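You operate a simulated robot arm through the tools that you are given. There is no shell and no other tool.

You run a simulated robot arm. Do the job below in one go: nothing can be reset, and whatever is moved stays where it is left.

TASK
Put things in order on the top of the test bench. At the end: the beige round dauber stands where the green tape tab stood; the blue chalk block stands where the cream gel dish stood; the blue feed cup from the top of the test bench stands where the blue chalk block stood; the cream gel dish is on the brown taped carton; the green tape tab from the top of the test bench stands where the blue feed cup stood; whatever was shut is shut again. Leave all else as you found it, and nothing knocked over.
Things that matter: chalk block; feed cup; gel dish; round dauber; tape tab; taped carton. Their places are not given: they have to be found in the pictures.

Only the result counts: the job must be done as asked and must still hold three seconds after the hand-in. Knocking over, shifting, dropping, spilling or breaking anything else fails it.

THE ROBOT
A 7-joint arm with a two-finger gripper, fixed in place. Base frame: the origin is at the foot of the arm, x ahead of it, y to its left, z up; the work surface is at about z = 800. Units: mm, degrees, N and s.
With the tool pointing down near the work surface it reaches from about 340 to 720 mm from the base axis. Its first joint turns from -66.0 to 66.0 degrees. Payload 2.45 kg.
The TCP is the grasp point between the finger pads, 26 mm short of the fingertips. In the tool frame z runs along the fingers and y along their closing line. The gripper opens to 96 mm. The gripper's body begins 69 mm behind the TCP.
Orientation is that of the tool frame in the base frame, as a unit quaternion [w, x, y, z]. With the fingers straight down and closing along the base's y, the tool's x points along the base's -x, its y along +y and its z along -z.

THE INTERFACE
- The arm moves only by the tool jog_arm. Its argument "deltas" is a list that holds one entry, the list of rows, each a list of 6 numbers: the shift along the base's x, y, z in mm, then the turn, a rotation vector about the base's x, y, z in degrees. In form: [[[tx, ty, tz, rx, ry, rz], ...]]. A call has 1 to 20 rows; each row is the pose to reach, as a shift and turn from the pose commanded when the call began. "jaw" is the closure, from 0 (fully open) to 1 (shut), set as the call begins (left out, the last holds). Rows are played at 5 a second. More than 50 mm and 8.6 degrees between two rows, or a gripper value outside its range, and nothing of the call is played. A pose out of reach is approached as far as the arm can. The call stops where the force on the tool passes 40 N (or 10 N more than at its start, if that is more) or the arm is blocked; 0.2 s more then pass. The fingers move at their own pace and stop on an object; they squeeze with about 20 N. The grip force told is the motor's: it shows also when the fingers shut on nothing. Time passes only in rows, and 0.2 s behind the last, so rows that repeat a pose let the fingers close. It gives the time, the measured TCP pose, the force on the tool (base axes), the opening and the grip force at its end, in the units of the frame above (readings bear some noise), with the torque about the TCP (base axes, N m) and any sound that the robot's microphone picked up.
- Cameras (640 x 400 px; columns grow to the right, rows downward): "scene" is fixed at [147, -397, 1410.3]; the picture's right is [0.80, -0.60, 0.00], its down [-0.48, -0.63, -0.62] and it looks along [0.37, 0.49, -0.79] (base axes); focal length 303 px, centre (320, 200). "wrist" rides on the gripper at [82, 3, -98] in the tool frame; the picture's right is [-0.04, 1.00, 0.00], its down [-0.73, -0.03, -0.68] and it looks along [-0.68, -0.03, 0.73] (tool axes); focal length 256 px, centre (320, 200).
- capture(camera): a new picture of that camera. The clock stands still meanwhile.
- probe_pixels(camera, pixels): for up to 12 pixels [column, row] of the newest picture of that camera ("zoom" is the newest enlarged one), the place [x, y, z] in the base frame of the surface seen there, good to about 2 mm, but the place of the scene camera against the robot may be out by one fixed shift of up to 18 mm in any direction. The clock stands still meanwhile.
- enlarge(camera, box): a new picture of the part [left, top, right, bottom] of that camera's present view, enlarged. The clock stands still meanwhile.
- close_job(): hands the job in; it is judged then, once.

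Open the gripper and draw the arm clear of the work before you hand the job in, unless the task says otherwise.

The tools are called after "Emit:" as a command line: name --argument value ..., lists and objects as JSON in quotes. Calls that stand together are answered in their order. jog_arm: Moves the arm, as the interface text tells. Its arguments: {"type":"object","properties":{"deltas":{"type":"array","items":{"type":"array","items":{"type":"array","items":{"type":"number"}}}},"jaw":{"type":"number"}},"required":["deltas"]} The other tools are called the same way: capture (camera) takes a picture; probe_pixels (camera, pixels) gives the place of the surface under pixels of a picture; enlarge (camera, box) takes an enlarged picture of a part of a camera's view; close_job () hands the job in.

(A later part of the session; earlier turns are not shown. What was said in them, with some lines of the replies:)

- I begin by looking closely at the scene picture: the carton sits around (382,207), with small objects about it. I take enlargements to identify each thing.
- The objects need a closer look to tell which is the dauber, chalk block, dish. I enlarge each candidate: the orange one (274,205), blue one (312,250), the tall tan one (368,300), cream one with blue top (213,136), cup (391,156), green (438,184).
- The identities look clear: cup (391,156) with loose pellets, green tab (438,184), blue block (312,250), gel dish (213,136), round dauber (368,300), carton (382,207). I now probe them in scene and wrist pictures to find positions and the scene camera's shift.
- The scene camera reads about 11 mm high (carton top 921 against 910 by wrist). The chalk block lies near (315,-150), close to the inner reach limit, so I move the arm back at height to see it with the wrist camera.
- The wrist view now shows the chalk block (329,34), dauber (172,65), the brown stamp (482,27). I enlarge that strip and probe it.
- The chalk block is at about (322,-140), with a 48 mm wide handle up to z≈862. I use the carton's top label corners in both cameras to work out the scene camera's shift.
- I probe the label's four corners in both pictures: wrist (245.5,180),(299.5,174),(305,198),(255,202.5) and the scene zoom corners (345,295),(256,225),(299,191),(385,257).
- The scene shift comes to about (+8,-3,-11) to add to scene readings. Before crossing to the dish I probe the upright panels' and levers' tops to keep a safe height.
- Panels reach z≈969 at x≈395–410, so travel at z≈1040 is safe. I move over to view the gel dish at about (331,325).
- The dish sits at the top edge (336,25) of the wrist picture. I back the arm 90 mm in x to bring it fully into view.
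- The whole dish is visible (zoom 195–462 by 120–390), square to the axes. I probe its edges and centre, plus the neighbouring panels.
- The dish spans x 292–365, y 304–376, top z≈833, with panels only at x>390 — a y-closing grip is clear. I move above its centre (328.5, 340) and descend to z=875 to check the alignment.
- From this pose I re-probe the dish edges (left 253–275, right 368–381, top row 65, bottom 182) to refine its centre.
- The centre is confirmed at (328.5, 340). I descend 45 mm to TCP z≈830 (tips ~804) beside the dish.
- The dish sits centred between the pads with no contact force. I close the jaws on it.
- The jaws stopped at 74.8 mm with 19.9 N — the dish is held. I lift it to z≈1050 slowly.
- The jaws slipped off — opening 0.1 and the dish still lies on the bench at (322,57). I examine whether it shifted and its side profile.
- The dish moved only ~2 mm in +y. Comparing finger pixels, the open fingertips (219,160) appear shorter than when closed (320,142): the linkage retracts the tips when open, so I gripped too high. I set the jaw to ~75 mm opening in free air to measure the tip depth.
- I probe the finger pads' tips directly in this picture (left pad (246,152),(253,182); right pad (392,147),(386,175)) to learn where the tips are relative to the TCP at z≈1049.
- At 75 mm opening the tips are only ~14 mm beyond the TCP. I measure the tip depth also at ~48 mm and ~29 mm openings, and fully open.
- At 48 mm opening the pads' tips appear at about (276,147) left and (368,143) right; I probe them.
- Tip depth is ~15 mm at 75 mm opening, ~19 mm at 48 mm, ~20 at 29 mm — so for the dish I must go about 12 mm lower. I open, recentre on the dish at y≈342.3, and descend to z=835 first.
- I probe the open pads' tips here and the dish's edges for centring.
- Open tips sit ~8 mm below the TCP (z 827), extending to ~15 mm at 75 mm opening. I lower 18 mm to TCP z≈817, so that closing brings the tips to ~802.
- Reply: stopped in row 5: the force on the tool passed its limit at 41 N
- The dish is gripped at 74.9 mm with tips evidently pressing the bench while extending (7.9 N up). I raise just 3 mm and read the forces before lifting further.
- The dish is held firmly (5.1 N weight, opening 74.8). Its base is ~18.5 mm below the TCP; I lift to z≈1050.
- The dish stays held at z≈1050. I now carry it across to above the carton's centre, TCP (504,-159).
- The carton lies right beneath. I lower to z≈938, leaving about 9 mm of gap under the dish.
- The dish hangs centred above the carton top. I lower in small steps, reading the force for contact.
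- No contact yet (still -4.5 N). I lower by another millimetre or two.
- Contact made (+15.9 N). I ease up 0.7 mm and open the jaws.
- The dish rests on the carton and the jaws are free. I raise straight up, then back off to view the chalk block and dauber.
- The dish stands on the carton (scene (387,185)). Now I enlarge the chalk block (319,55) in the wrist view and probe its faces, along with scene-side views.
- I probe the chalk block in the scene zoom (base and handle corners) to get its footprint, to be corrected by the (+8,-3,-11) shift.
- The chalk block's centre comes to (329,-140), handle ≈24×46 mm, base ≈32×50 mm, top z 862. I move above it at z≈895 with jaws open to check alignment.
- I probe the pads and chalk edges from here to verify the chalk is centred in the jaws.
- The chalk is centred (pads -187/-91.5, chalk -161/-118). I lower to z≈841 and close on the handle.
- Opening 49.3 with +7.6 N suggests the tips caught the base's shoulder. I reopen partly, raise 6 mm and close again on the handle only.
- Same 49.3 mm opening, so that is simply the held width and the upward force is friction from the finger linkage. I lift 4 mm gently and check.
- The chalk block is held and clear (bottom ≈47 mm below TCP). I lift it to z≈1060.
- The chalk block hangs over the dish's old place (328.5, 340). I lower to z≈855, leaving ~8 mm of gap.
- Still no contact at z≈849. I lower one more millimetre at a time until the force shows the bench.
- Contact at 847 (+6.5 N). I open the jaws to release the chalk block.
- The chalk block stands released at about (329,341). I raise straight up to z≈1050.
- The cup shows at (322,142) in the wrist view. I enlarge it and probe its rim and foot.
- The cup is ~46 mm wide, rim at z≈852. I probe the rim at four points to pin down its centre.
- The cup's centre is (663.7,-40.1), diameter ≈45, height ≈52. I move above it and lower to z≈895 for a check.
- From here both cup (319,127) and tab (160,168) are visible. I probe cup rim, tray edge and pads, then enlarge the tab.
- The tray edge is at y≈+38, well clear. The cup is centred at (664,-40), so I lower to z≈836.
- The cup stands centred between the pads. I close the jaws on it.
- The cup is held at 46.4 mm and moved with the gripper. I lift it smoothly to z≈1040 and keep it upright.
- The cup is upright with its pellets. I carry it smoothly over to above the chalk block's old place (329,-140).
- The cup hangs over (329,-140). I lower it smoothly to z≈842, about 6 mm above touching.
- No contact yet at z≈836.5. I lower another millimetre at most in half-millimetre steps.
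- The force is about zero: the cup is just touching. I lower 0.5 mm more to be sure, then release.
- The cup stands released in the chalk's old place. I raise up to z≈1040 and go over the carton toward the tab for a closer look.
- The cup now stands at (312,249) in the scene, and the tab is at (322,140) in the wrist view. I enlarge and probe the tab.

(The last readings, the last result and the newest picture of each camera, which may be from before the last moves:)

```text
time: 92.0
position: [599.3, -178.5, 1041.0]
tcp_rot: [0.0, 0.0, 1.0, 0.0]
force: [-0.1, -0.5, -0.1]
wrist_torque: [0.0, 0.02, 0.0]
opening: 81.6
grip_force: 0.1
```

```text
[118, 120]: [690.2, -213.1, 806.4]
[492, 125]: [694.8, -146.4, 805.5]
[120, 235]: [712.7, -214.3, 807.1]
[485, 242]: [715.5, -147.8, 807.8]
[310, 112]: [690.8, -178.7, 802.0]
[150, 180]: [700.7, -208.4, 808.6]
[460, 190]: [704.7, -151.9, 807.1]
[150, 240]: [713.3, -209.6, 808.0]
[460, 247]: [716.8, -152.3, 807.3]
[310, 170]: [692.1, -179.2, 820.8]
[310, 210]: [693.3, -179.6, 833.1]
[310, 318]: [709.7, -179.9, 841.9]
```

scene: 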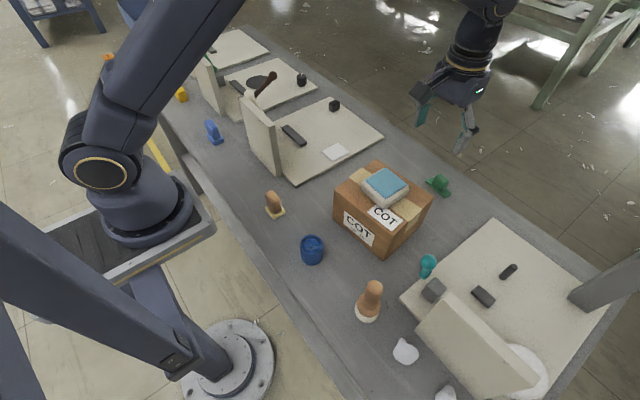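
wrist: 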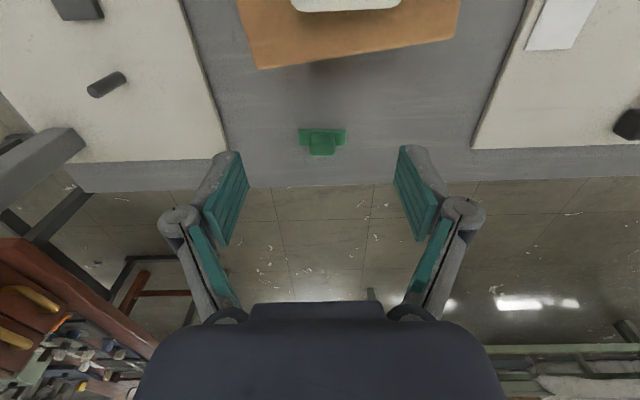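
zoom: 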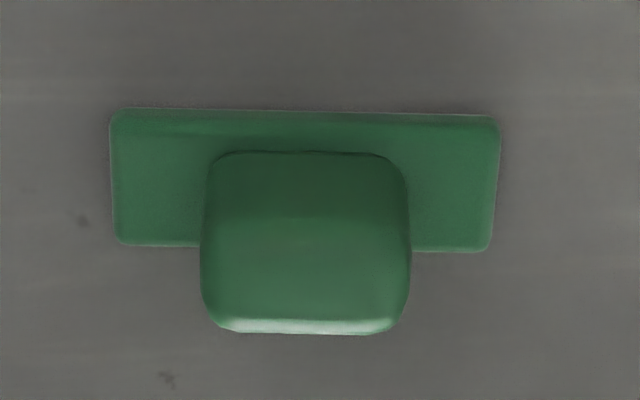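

The tab's base is ~69×25 mm centred at (703.6,-180.5), turned about -4°, block 35 mm wide up to z 842. That is ~726 mm from the base axis, at the reach limit, so I test approaching it at height with a -4° yaw.

Emit:
jog_arm --deltas '[[[25, 0, -15, 0, 0, -1], [50, 0, -40, 0, 0, -2], [75, 0, -65, 0, 0, -3], [95, -0.4, -90, 0, 0, -4], [104.6, -0.4, -115, 0, 0, -4], [104.6, -0.4, -140, 0, 0, -4], [104.6, -0.4, -140, 0, 0, -4]]]' --jaw 0.3

Emit:
capture --camera "wrist"

Emit:
capture --camera "scene"

```text
time: 93.6
position: [702.8, -179.4, 900.4]
tcp_rot: [0.001, 0.034, 0.999, 0.0]
force: [-0.1, -0.2, -0.2]
wrist_torque: [-0.02, 0.0, 0.02]
opening: 67.4
grip_force: 0.0
```

```text
taken
```

wrist: 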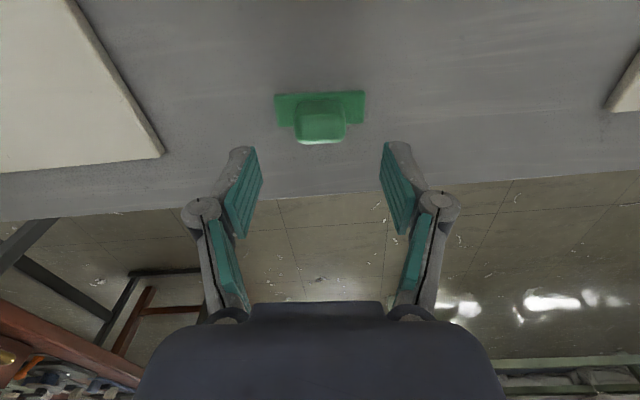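

```text
taken
```

scene: 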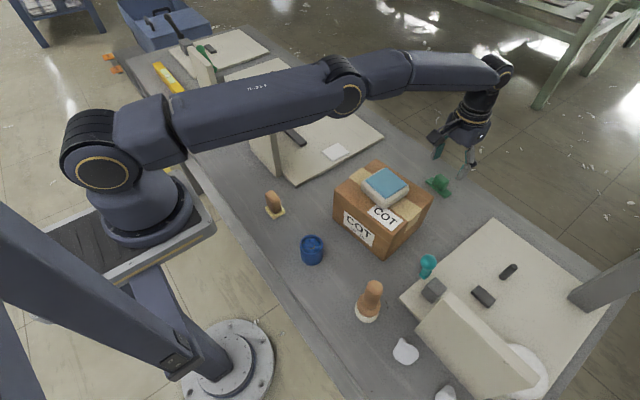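

The arm reaches it (702.8,-179.4,900.4). I probe the tab and pads again from this close view for alignment.

Emit:
probe_pixels --camera "wrist" --pixels '[[298, 125], [344, 122], [320, 112], [320, 141], [278, 98], [362, 94], [320, 95], [258, 165], [384, 160], [282, 120], [359, 117], [260, 190]]'

```text
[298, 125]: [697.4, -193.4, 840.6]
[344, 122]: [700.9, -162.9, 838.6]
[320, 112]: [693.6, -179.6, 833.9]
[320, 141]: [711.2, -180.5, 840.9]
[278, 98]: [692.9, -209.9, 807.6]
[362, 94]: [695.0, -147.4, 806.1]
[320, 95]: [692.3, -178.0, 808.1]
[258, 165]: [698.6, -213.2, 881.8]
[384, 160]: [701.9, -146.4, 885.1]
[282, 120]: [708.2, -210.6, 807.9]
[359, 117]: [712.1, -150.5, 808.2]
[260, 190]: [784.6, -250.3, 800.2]
```

Alignment is good (pads -213/-146, block -194/-162). I lower to z≈836.

Emit:
jog_arm --deltas '[[[0, 0, -15, 0, 0, 0], [0, 0, -30, 0, 0, 0], [0, 0, -45, 0, 0, 0], [0, 0, -57, 0, 0, 0], [0, 0, -64, 0, 0, 0], [0, 0, -64, 0, 0, 0]]]'

Emit:
capture --camera "wrist"

```text
time: 95.0
position: [701.5, -180.5, 836.9]
tcp_rot: [0.001, 0.036, 0.999, 0.0]
force: [0.2, 0.9, -0.1]
wrist_torque: [-0.02, 0.01, 0.0]
opening: 67.1
grip_force: 0.0
```

```text
taken
```

wrist: 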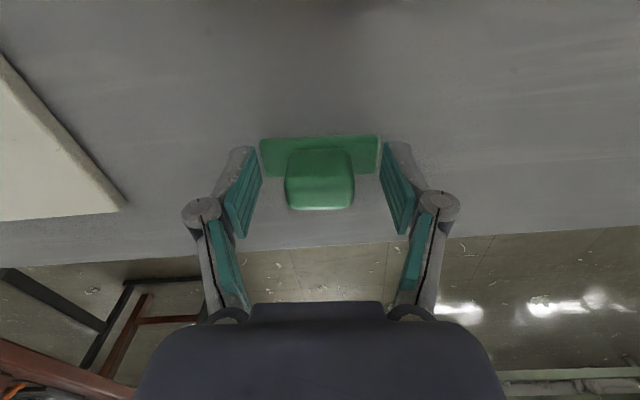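

The block is centred with the tips above the base plate. I close the jaws on the block.

Emit:
jog_arm --deltas '[[[0, 0, 0, 0, 0, 0], [0, 0, 0, 0, 0, 0], [0, 0, 0, 0, 0, 0], [0, 0, 0, 0, 0, 0], [0, 0, 0, 0, 0, 0]]]' --jaw 1

Emit:
jog_arm --deltas '[[[0, 0, 1, 0, 0, 0], [0, 0, 2, 0, 0, 0], [0, 0, 4, 0, 0, 0], [0, 0, 4, 0, 0, 0]]]'

Emit:
capture --camera "wrist"

```text
time: 96.2
position: [702.3, -180.3, 836.7]
tcp_rot: [0.0, 0.036, 0.999, -0.001]
force: [-0.5, -0.6, 1.2]
wrist_torque: [0.01, -0.02, -0.01]
opening: 35.1
grip_force: 19.5
```

```text
time: 97.2
position: [702.8, -179.4, 840.7]
tcp_rot: [0.0, 0.035, 0.999, 0.001]
force: [0.4, -0.7, -1.2]
wrist_torque: [0.02, 0.0, 0.02]
opening: 35.0
grip_force: 19.5
```

```text
taken
```

wrist: 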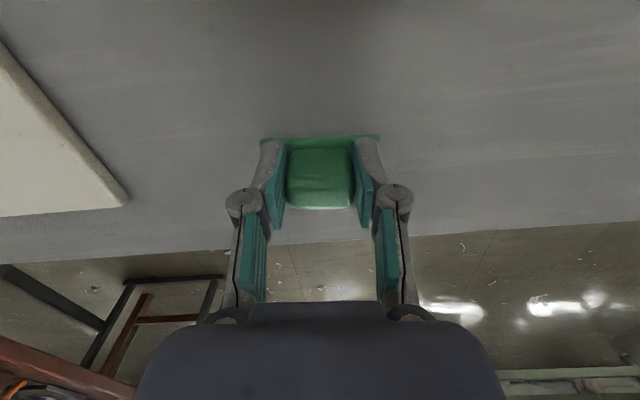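

The tab is held at 35 mm. I lift it, carry it to the cup's old place (663.8,-40), and lower to just above the bench.

Emit:
jog_arm --deltas '[[[0, 0, 12, 0, 0, 0], [0, 0, 32, 0, 0, 0], [0, 0, 56, 0, 0, 0], [0, 0, 80, 0, 0, 0], [-6, 20, 80, 0, 0, 0], [-12, 42, 80, 0, 0, 0], [-19, 67, 80, 0, 0, 0], [-26, 92, 80, 0, 0, 0], [-33, 117, 80, 0, 0, 0], [-38, 134, 80, 0, 0, 0], [-39.8, 140.5, 80, 0, 0, 0], [-39.8, 140.5, 70, 0, 0, 0], [-39.8, 140.5, 50, 0, 0, 0], [-39.8, 140.5, 30, 0, 0, 0], [-39.8, 140.5, 14, 0, 0, 0], [-39.8, 140.5, 4, 0, 0, 0], [-39.8, 140.5, 0, 0, 0, 0], [-39.8, 140.5, 0, 0, 0, 0]]]'

Emit:
capture --camera "wrist"

Emit:
capture --camera "scene"

```text
time: 101.0
position: [664.4, -40.6, 839.7]
tcp_rot: [0.0, 0.035, 0.999, 0.001]
force: [-0.1, -0.3, 0.5]
wrist_torque: [-0.01, 0.03, -0.02]
opening: 34.9
grip_force: 19.8
```

```text
taken
```

wrist: 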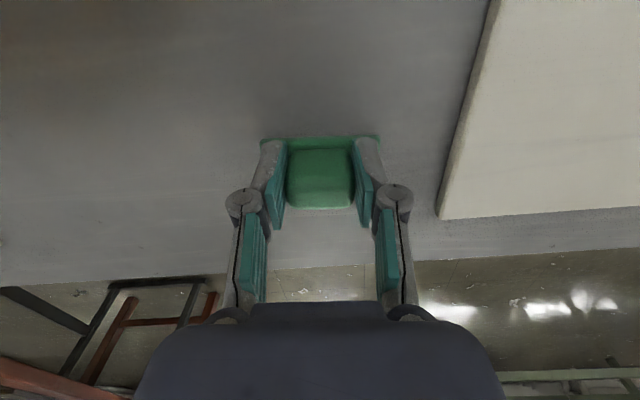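

```text
taken
```

scene: 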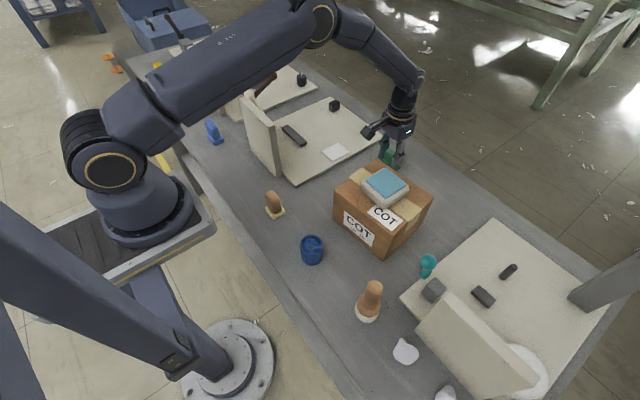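

The tab is 4 mm above the bench at the cup's old place. I lower in small steps to contact.

Emit:
jog_arm --deltas '[[[0, 0, -1, 0, 0, 0], [0, 0, -2, 0, 0, 0], [0, 0, -3, 0, 0, 0], [0, 0, -3, 0, 0, 0]]]'

Emit:
jog_arm --deltas '[[[0, 0, -0.5, 0, 0, 0], [0, 0, -1, 0, 0, 0], [0, 0, -1, 0, 0, 0]]]'

```text
time: 102.0
position: [662.9, -39.4, 837.7]
tcp_rot: [0.001, 0.036, 0.999, 0.0]
force: [0.7, 0.8, 0.3]
wrist_torque: [0.02, -0.01, -0.01]
opening: 35.0
grip_force: 19.9
```

```text
time: 102.8
position: [663.8, -39.2, 837.0]
tcp_rot: [0.001, 0.035, 0.999, 0.0]
force: [0.5, -0.1, 3.0]
wrist_torque: [-0.01, 0.02, 0.02]
opening: 34.9
grip_force: 19.9
```

The force rose to +3 N: the tab stands on the bench. I open the jaws to about 67 mm.

Emit:
jog_arm --deltas '[[[0, 0, 0, 0, 0, 0], [0, 0, 0, 0, 0, 0], [0, 0, 0, 0, 0, 0], [0, 0, 0, 0, 0, 0], [0, 0, 0, 0, 0, 0]]]' --jaw 0.3

Emit:
capture --camera "wrist"

Emit:
probe_pixels --camera "wrist" --pixels '[[288, 180], [352, 180], [320, 160], [320, 205], [264, 142], [376, 140], [320, 140], [266, 168], [374, 168]]'

```text
time: 104.0
position: [662.9, -38.4, 835.1]
tcp_rot: [0.001, 0.035, 0.999, 0.0]
force: [0.3, 1.2, 0.5]
wrist_torque: [-0.01, 0.02, 0.03]
opening: 67.2
grip_force: 0.1
```

```text
taken
```

wrist: 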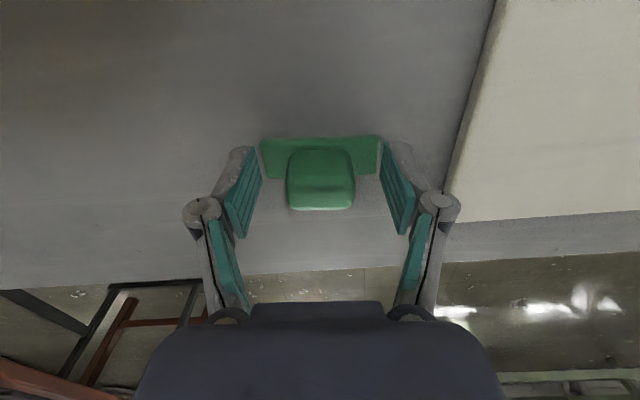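

```text
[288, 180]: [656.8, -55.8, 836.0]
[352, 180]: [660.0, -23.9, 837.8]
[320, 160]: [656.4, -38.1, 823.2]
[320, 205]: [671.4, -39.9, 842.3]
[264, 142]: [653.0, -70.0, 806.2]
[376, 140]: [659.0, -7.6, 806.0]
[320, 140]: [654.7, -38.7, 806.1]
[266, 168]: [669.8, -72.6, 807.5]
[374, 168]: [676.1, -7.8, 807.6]
```

The tab stands at about (665,-39.6). I raise the arm, turn the yaw back, and head for the dauber near (335,-295).

Emit:
jog_arm --deltas '[[[0, 0, 10, 0, 0, 0], [0, 0, 30, 0, 0, 0], [0, 0, 60, 0, 0, 0], [0, 0, 90, 0, 0, 0], [0, 0, 120, 0, 0, 0], [0, 0, 150, 0, 0, 0], [0, 0, 180, 0, 0, 0], [0, 0, 214, 0, 0, 0], [-30, -24, 214, 0, 0, 1], [-60, -48, 214, 0, 0, 2], [-90, -72, 214, 0, 0, 3], [-120, -96, 214, 0, 0, 4], [-150, -120, 214, 0, 0, 4], [-180, -144, 214, 0, 0, 4], [-210, -168, 214, 0, 0, 4], [-240, -192, 214, 0, 0, 4], [-270, -216, 214, 0, 0, 4], [-300, -240, 214, 0, 0, 4], [-325, -255, 214, 0, 0, 4], [-325, -255, 214, 0, 0, 4]]]' --jaw 0.3

Emit:
capture --camera "wrist"

Emit:
capture --camera "scene"

```text
time: 108.2
position: [338.4, -294.0, 1049.9]
tcp_rot: [0.001, 0.001, 1.0, 0.0]
force: [-0.7, 0.2, -1.3]
wrist_torque: [-0.03, 0.02, 0.01]
opening: 67.0
grip_force: 0.1
```

```text
taken
```

wrist: 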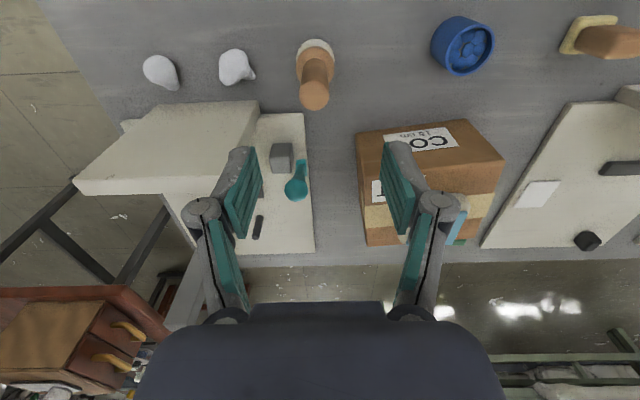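

```text
taken
```

scene: 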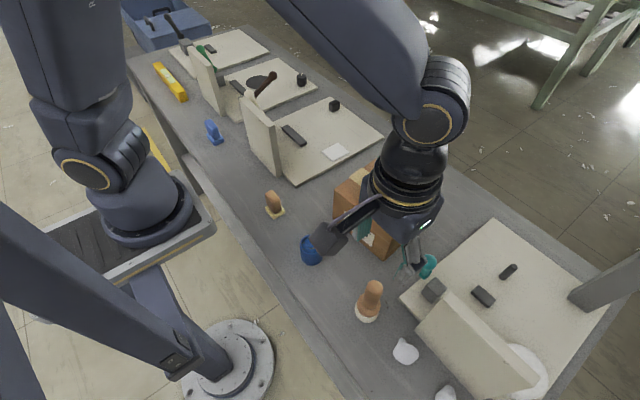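

The dauber is at (315,75) in the wrist view with a white lump at (236,68) beside it. I enlarge and probe both.

Emit:
enlarge --camera "wrist" --box '[216, 30, 376, 130]'

Emit:
probe_pixels --camera "zoom" --pixels '[[400, 45], [340, 90], [470, 90], [400, 90], [400, 180], [400, 230], [350, 280], [440, 280], [395, 270], [395, 305], [160, 140], [60, 140]]'

```text
4.00 times, centred on (296, 80) of wrist
```

zoom: 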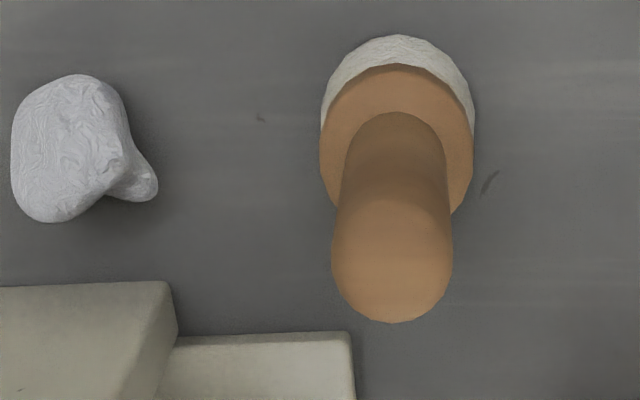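

```text
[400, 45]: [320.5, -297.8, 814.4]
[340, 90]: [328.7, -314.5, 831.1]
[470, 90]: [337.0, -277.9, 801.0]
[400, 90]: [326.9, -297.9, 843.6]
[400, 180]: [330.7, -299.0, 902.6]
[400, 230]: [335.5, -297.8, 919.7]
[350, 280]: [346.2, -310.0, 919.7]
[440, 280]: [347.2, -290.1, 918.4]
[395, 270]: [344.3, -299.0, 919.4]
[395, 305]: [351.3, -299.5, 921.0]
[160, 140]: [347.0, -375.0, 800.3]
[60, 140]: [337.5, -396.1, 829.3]
```

The dauber's centre is ≈(342.5,-298.5): handle ≈26 mm thick up to z 920, collar up to z≈843. I move above it at z≈960 and check.

Emit:
jog_arm --deltas '[[[2, -2, -15, 0, 0, 0], [3.7, -3.5, -40, 0, 0, 0], [3.7, -3.5, -65, 0, 0, 0], [3.7, -3.5, -85, 0, 0, 0], [3.7, -3.5, -90, 0, 0, 0], [3.7, -3.5, -90, 0, 0, 0]]]'

Emit:
capture --camera "wrist"

Emit:
capture --camera "scene"

```text
time: 109.6
position: [342.7, -298.7, 959.7]
tcp_rot: [0.0, 0.0, 1.0, 0.001]
force: [0.0, -0.1, 0.4]
wrist_torque: [0.02, -0.01, 0.01]
opening: 67.4
grip_force: 0.1
```

```text
taken
```

wrist: 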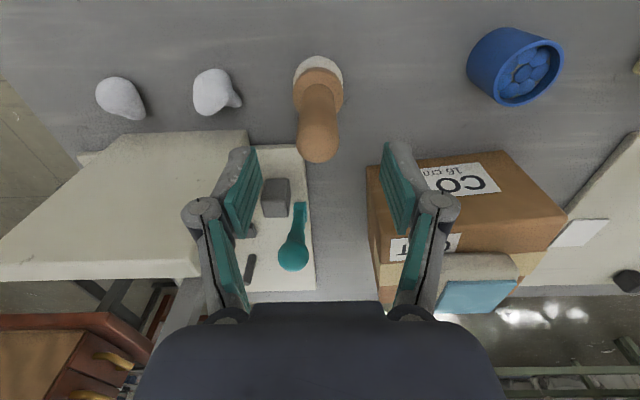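

```text
taken
```

scene: 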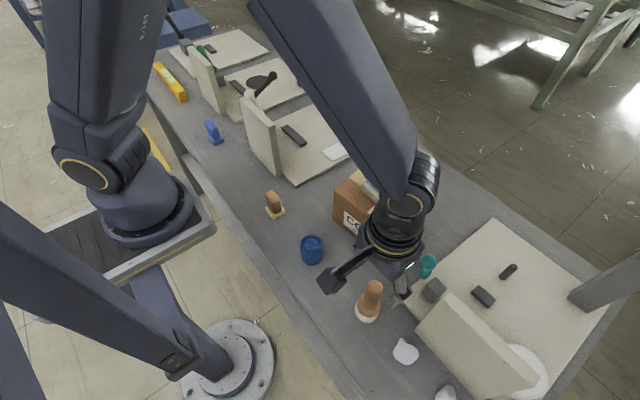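

I probe the dauber top (320,145) and pads to confirm centring before descending.

Emit:
probe_pixels --camera "wrist" --pixels '[[319, 145], [299, 145], [337, 145], [319, 160], [319, 128], [319, 100], [296, 85], [342, 85], [319, 60], [258, 165], [384, 160], [319, 118]]'

```text
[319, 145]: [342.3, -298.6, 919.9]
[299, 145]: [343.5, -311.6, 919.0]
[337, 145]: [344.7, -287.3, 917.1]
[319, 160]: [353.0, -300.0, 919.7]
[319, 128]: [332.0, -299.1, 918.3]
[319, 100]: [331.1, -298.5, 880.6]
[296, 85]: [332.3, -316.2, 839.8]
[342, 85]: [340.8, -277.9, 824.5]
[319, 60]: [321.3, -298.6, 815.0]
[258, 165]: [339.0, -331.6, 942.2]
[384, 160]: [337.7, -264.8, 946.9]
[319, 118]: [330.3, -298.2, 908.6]
```

The handle is centred at (342.5,-299). I descend to z≈875 around the handle.

Emit:
jog_arm --deltas '[[[0, 0, -15, 0, 0, 0], [0, 0, -32, 0, 0, 0], [0, 0, -50, 0, 0, 0], [0, 0, -67, 0, 0, 0], [0, 0, -80, 0, 0, 0], [0, 0, -85, 0, 0, 0], [0, 0, -85, 0, 0, 0]]]'

Emit:
capture --camera "wrist"

Emit:
capture --camera "scene"

```text
time: 111.2
position: [343.6, -297.0, 876.4]
tcp_rot: [0.0, 0.001, 1.0, 0.0]
force: [0.2, 0.2, 0.2]
wrist_torque: [0.02, 0.04, -0.01]
opening: 67.3
grip_force: 0.1
```

```text
taken
```

wrist: 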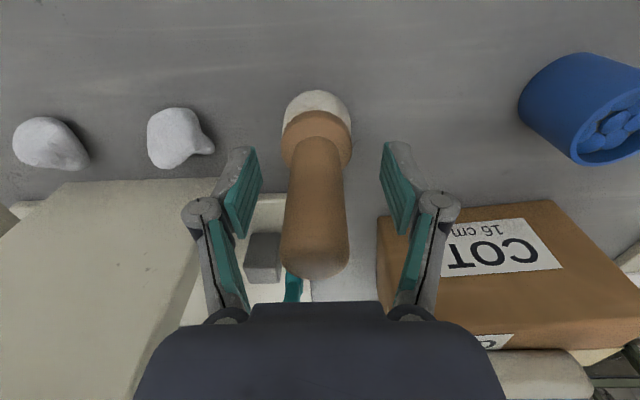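

```text
taken
```

scene: 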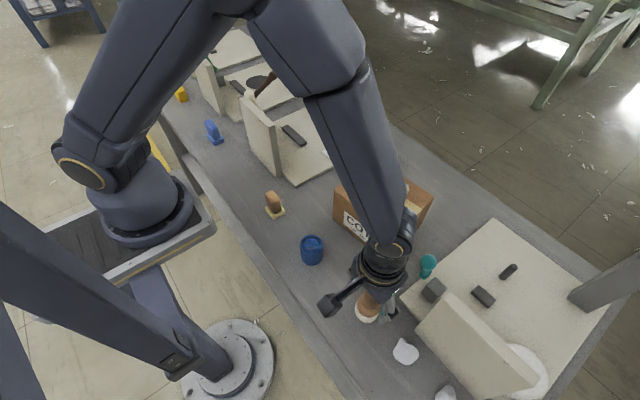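

The handle is between the pads with no contact. I close the jaws and then raise a few millimetres to test the hold.

Emit:
jog_arm --deltas '[[[0, 0, 0, 0, 0, 0], [0, 0, 0, 0, 0, 0], [0, 0, 0, 0, 0, 0], [0, 0, 0, 0, 0, 0], [0, 0, 0, 0, 0, 0], [0, 0, 0, 0, 0, 0]]]' --jaw 1

Emit:
jog_arm --deltas '[[[0, 0, 1, 0, 0, 0], [0, 0, 2, 0, 0, 0], [0, 0, 4, 0, 0, 0], [0, 0, 4, 0, 0, 0]]]'

Emit:
capture --camera "wrist"

```text
time: 112.6
position: [342.0, -298.1, 876.4]
tcp_rot: [0.001, 0.0, 1.0, 0.0]
force: [0.4, -0.7, 0.3]
wrist_torque: [0.0, 0.0, 0.02]
opening: 27.1
grip_force: 20.1
```

```text
time: 113.6
position: [342.2, -298.2, 879.6]
tcp_rot: [0.001, 0.0, 1.0, 0.0]
force: [-0.1, -0.1, -0.7]
wrist_torque: [-0.02, 0.01, -0.04]
opening: 27.0
grip_force: 19.7
```

```text
taken
```

wrist: 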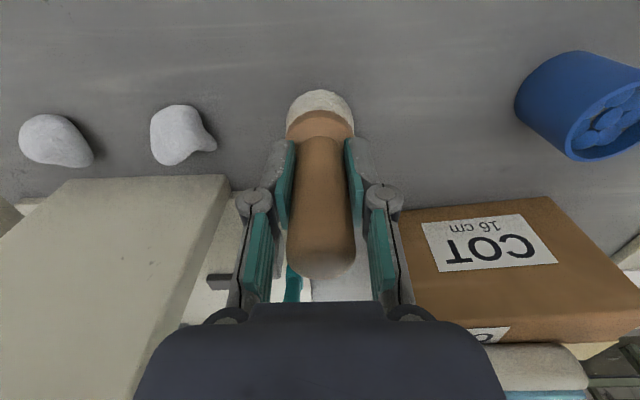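

The dauber is held (27 mm) and rises with the gripper; its foot is ~75 mm below the TCP. I lift it to z≈1060.

Emit:
jog_arm --deltas '[[[0, 0, 8, 0, 0, 0], [0, 0, 22, 0, 0, 0], [0, 0, 42, 0, 0, 0], [0, 0, 64, 0, 0, 0], [0, 0, 88, 0, 0, 0], [0, 0, 112, 0, 0, 0], [0, 0, 136, 0, 0, 0], [0, 0, 158, 0, 0, 0], [0, 0, 174, 0, 0, 0], [0, 0, 181, 0, 0, 0], [0, 0, 181, 0, 0, 0]]]'

Emit:
jog_arm --deltas '[[[8, 3, 0, 0, 0, 0], [22, 7, 0, 0, 0, 0], [42, 14, 0, 0, 0, 0], [64, 21, 0, 0, 0, 0], [87, 28, 0, 0, 0, 0], [111, 36, 0, 0, 0, 0], [135, 44, 0, 0, 0, 0], [159, 52, 0, 0, 0, 0], [183, 60, 0, 0, 0, 0], [207, 68, 0, 0, 0, 0], [231, 76, 0, 0, 0, 0], [253, 83, 0, 0, 0, 0], [272, 89, 0, 0, 0, 0], [287, 94, 0, 0, 0, 0], [297, 97.5, 0, 0, 0, 0], [302, 99, 0, 0, 0, 0], [302, 99, 0, 0, 0, 0]]]'

Emit:
capture --camera "wrist"

Emit:
capture --camera "scene"

```text
time: 116.0
position: [341.5, -297.4, 1061.3]
tcp_rot: [0.001, 0.0, 1.0, 0.001]
force: [-0.9, -0.4, -0.3]
wrist_torque: [-0.04, -0.02, -0.01]
opening: 27.0
grip_force: 20.4
```

```text
time: 119.6
position: [644.5, -198.6, 1059.5]
tcp_rot: [0.0, -0.001, 1.0, 0.0]
force: [-0.3, 1.3, -0.5]
wrist_torque: [-0.01, 0.01, -0.02]
opening: 26.8
grip_force: 20.3
```

```text
taken
```

wrist: 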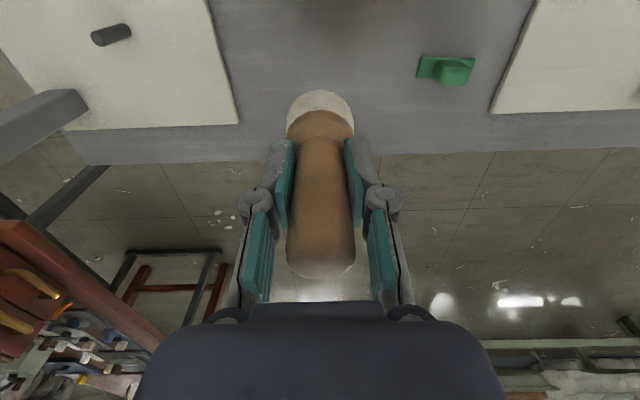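

```text
taken
```

scene: 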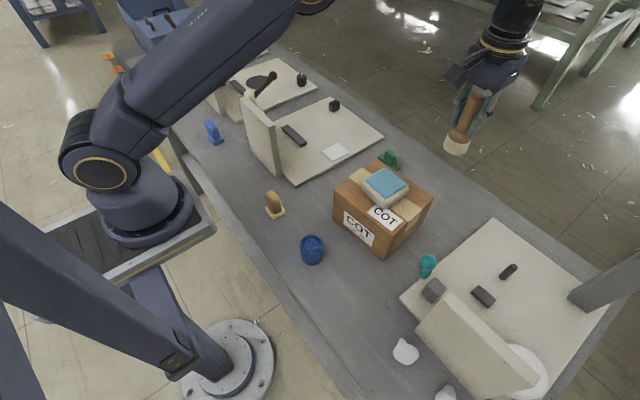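

The dauber clears the carton with x≈644. I advance and descend to above the tab's old place (703.6,-180.5), stopping at z≈883 (~8 mm gap).

Emit:
jog_arm --deltas '[[[6, 2, -5, 0, 0, 0], [18, 6, -15, 0, 0, 0], [33, 10.5, -28, 0, 0, 0], [47, 15, -42, 0, 0, 0], [56, 18, -55, 0, 0, 0], [59.1, 19, -70, 0, 0, 0], [59.1, 19, -90, 0, 0, 0], [59.1, 19, -110, 0, 0, 0], [59.1, 19, -130, 0, 0, 0], [59.1, 19, -150, 0, 0, 0], [59.1, 19, -165, 0, 0, 0], [59.1, 19, -174, 0, 0, 0], [59.1, 19, -177, 0, 0, 0], [59.1, 19, -177, 0, 0, 0]]]'

Emit:
capture --camera "wrist"

Emit:
capture --camera "scene"

```text
time: 122.6
position: [704.6, -178.8, 883.2]
tcp_rot: [0.0, 0.0, 1.0, 0.0]
force: [-1.2, -0.5, -0.5]
wrist_torque: [0.0, 0.03, 0.01]
opening: 26.8
grip_force: 19.9
```

```text
taken
```

wrist: 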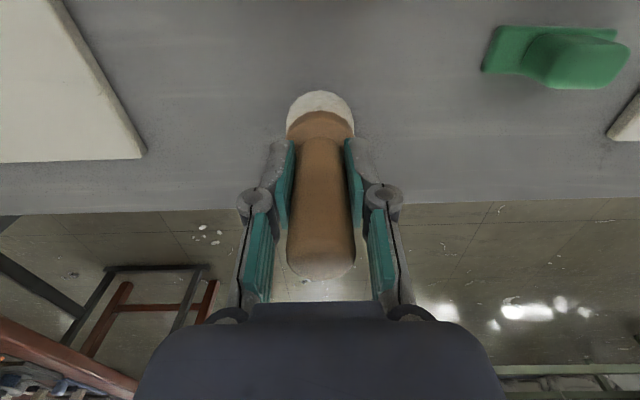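

```text
taken
```

scene: 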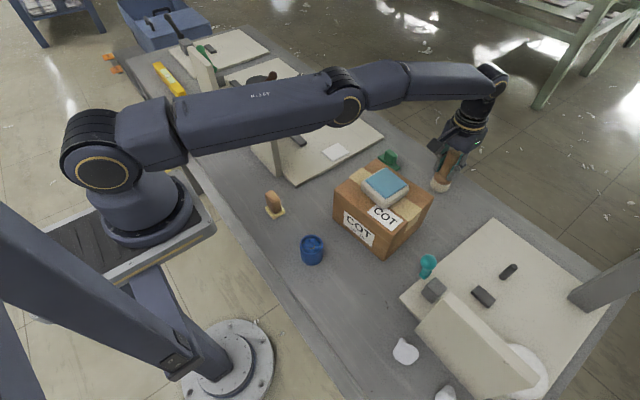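

The dauber is above the tab's old spot. I lower in small steps to contact, expected near z≈875.

Emit:
jog_arm --deltas '[[[0, 0, -2, 0, 0, 0], [0, 0, -4, 0, 0, 0], [0, 0, -6, 0, 0, 0], [0, 0, -6, 0, 0, 0]]]'

Emit:
jog_arm --deltas '[[[0, 0, -0.5, 0, 0, 0], [0, 0, -1.2, 0, 0, 0], [0, 0, -1.2, 0, 0, 0]]]'

Emit:
jog_arm --deltas '[[[0, 0, -0.5, 0, 0, 0], [0, 0, -1, 0, 0, 0], [0, 0, -1, 0, 0, 0]]]'

```text
time: 123.6
position: [703.8, -179.6, 878.0]
tcp_rot: [0.001, 0.0, 1.0, 0.0]
force: [0.5, 0.1, 0.4]
wrist_torque: [0.01, -0.02, 0.0]
opening: 26.9
grip_force: 20.1
```

```text
time: 124.4
position: [703.8, -179.9, 876.0]
tcp_rot: [0.001, 0.0, 1.0, 0.0]
force: [0.4, 0.0, -0.1]
wrist_torque: [0.01, -0.01, -0.01]
opening: 26.8
grip_force: 19.9
```

```text
time: 125.2
position: [703.7, -180.2, 875.4]
tcp_rot: [0.001, 0.0, 1.0, 0.0]
force: [-0.9, -0.3, 3.8]
wrist_torque: [0.05, 0.05, -0.02]
opening: 26.4
grip_force: 20.0
```

Contact at z≈875 (+3.8 N). I open the jaws to release the dauber.

Emit:
jog_arm --deltas '[[[0, 0, 0, 0, 0, 0], [0, 0, 0, 0, 0, 0], [0, 0, 0, 0, 0, 0], [0, 0, 0, 0, 0, 0], [0, 0, 0, 0, 0, 0]]]' --jaw 0.3

Emit:
capture --camera "wrist"

Emit:
capture --camera "scene"

```text
time: 126.4
position: [704.0, -179.9, 874.1]
tcp_rot: [0.001, 0.0, 1.0, 0.0]
force: [-0.3, -0.4, 0.2]
wrist_torque: [-0.02, -0.01, 0.04]
opening: 67.1
grip_force: 0.1
```

```text
taken
```

wrist: 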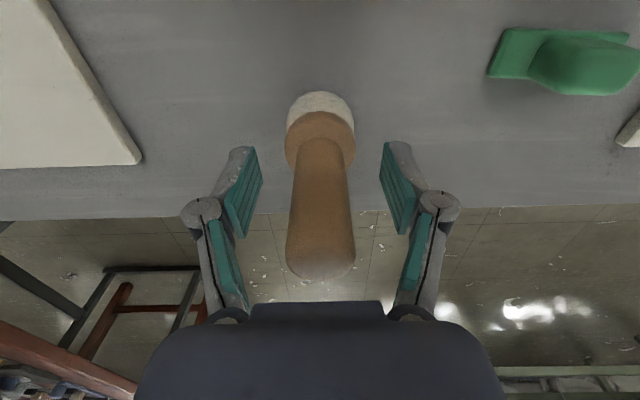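

```text
taken
```

scene: 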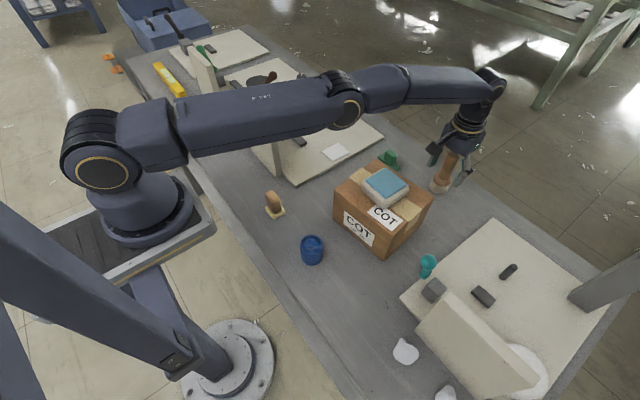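

The dauber stands free between the open fingers. I raise straight up past its top and then back away at height.

Emit:
jog_arm --deltas '[[[0, 0, 8, 0, 0, 0], [0, 0, 24, 0, 0, 0], [0, 0, 45, 0, 0, 0], [0, 0, 68, 0, 0, 0], [0, 0, 90, 0, 0, 0], [0, 0, 110, 0, 0, 0], [-15, 5, 130, 0, 0, 0], [-35, 12, 150, 0, 0, 0], [-60, 22, 170, 0, 0, 0], [-90, 34, 185, 0, 0, 0], [-120, 46, 195, 0, 0, 0], [-150, 58, 205, 0, 0, 0], [-180, 70, 210, 0, 0, 0], [-208, 90, 213, 0, 0, 0], [-208, 104, 213, 0, 0, 0], [-208, 104, 213, 0, 0, 0]]]'

Emit:
capture --camera "wrist"

Emit:
capture --camera "scene"

```text
time: 129.8
position: [495.7, -75.2, 1088.6]
tcp_rot: [0.001, 0.001, 1.0, 0.0]
force: [-0.1, 0.4, -0.3]
wrist_torque: [-0.02, -0.02, 0.03]
opening: 67.1
grip_force: 0.0
```

```text
taken
```

wrist: 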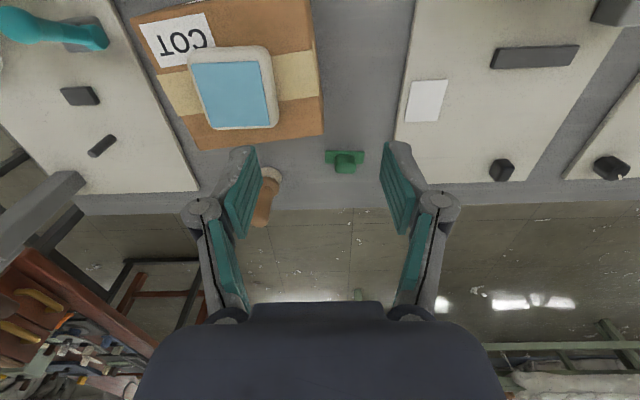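

```text
taken
```

scene: 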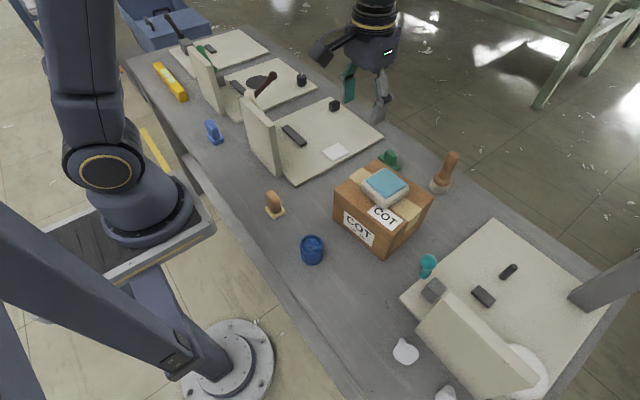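

All items appear in place: chalk (214,131), cup (312,249), tab (391,158), dauber (443,175), dish on carton (387,185). I open the gripper fully and check positions with enlarged views.

Emit:
jog_arm --deltas '[[[0, 0, 0, 0, 0, 0], [0, 0, 0, 0, 0, 0], [0, 0, 0, 0, 0, 0], [0, 0, 0, 0, 0, 0]]]' --jaw 0

Emit:
enlarge --camera "scene" --box '[190, 110, 480, 300]'

Emit:
probe_pixels --camera "scene" --pixels '[[441, 187], [452, 156], [391, 160], [312, 243], [312, 262], [214, 128], [216, 140], [387, 183], [382, 162], [432, 200], [335, 196], [389, 241]]'

Emit:
enlarge --camera "scene" --box '[370, 130, 466, 200]'

```text
time: 130.8
position: [495.4, -76.2, 1088.8]
tcp_rot: [0.0, 0.0, 1.0, 0.0]
force: [-0.2, 0.0, -0.8]
wrist_torque: [0.0, 0.0, -0.02]
opening: 96.1
grip_force: 0.0
```

```text
2.11 times, centred on (335, 205) of scene
```

zoom: 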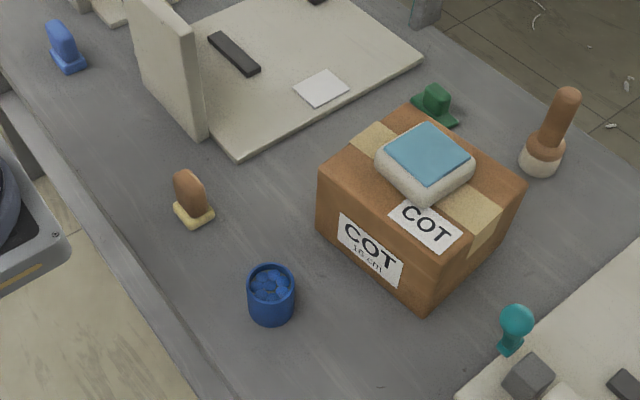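

```text
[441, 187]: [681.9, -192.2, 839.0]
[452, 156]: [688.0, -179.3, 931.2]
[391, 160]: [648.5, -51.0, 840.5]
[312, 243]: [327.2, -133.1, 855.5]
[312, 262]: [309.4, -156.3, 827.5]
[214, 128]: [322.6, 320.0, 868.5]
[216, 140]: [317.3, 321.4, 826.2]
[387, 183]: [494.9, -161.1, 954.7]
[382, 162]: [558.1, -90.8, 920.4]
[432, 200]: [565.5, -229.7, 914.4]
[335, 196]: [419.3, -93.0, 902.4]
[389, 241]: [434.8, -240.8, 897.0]
```

```text
5.71 times, centred on (418, 165) of scene
```

zoom: 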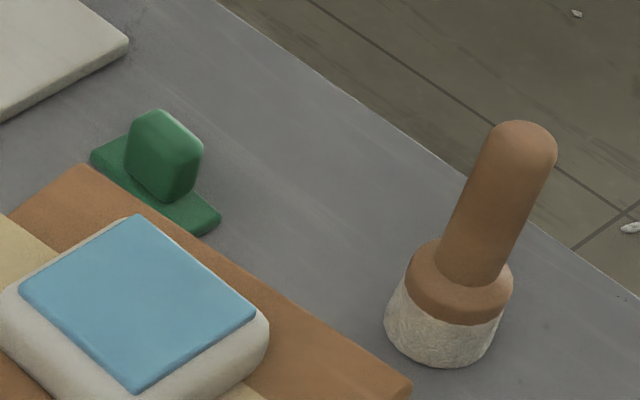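

The carton's corners are unchanged. I verify the chalk block's placement with an enlarged view.

Emit:
enlarge --camera "scene" --box '[190, 105, 240, 155]'

Emit:
probe_pixels --camera "zoom" --pixels '[[310, 180], [300, 130], [290, 110], [330, 210], [270, 250], [350, 290], [400, 260], [250, 200], [320, 250], [340, 180], [280, 150], [380, 240]]'

```text
8.00 times, centred on (215, 130) of scene
```

zoom: 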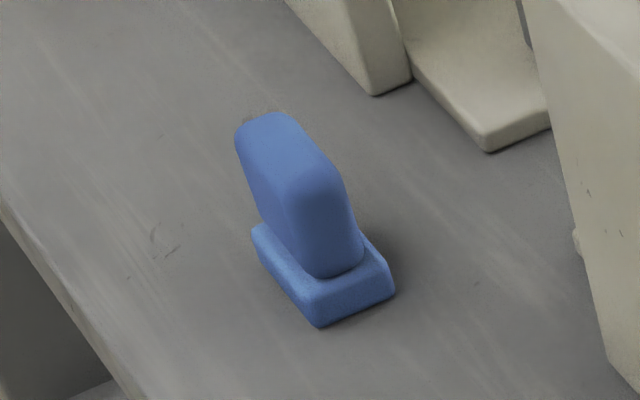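

```text
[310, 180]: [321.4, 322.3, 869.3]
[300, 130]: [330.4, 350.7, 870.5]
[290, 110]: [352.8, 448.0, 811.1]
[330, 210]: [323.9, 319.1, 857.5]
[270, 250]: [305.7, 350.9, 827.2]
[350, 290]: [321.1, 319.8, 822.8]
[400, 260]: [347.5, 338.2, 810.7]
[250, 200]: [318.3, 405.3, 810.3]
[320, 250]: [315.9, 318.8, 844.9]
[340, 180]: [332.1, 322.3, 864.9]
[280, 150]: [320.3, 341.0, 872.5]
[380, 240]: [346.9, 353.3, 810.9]
```

The chalk block stands upright, centred at about (329,341). Everything else is upright and undisturbed, nothing was opened, and the arm is clear with the gripper open, so I hand the job in.

Emit:
close_job

```text
The job is handed in.
```

I handed the job in with all five things moved to where you asked. I haven't seen the verdict.

| Thing | Now stands | Position (x, y, mm) |
|---|---|---|
| Cream gel dish | on top of the brown taped carton | about (502, -160) |
| Blue chalk block | where the gel dish stood | about (329, 341) |
| Blue feed cup | where the chalk block stood | about (329, -140) |
| Green tape tab | where the feed cup stood | about (665, -40) |
| Beige round dauber | where the tape tab stood | about (704, -180) |

- **Placement:** In the last pictures all five were upright, and the feed cup still held its pellets. The tab and the chalk block measured within about 1.5 mm of the old centres. The dauber and the cup are placed to the arm's commanded positions rather than measured again.
- **Dish:** My first grip on the gel dish slipped and nudged it about 2 mm before I picked it up. The chalk block went to the dish's original spot, not the nudged one.
- **Dauber:** I took the tall tan one with the round pale pad as the "beige round dauber". The brown block with the cream square base was left alone.
- **Everything else:** The carton did not move. I opened nothing, so there was nothing to shut. The arm is back near its starting pose with the gripper open.
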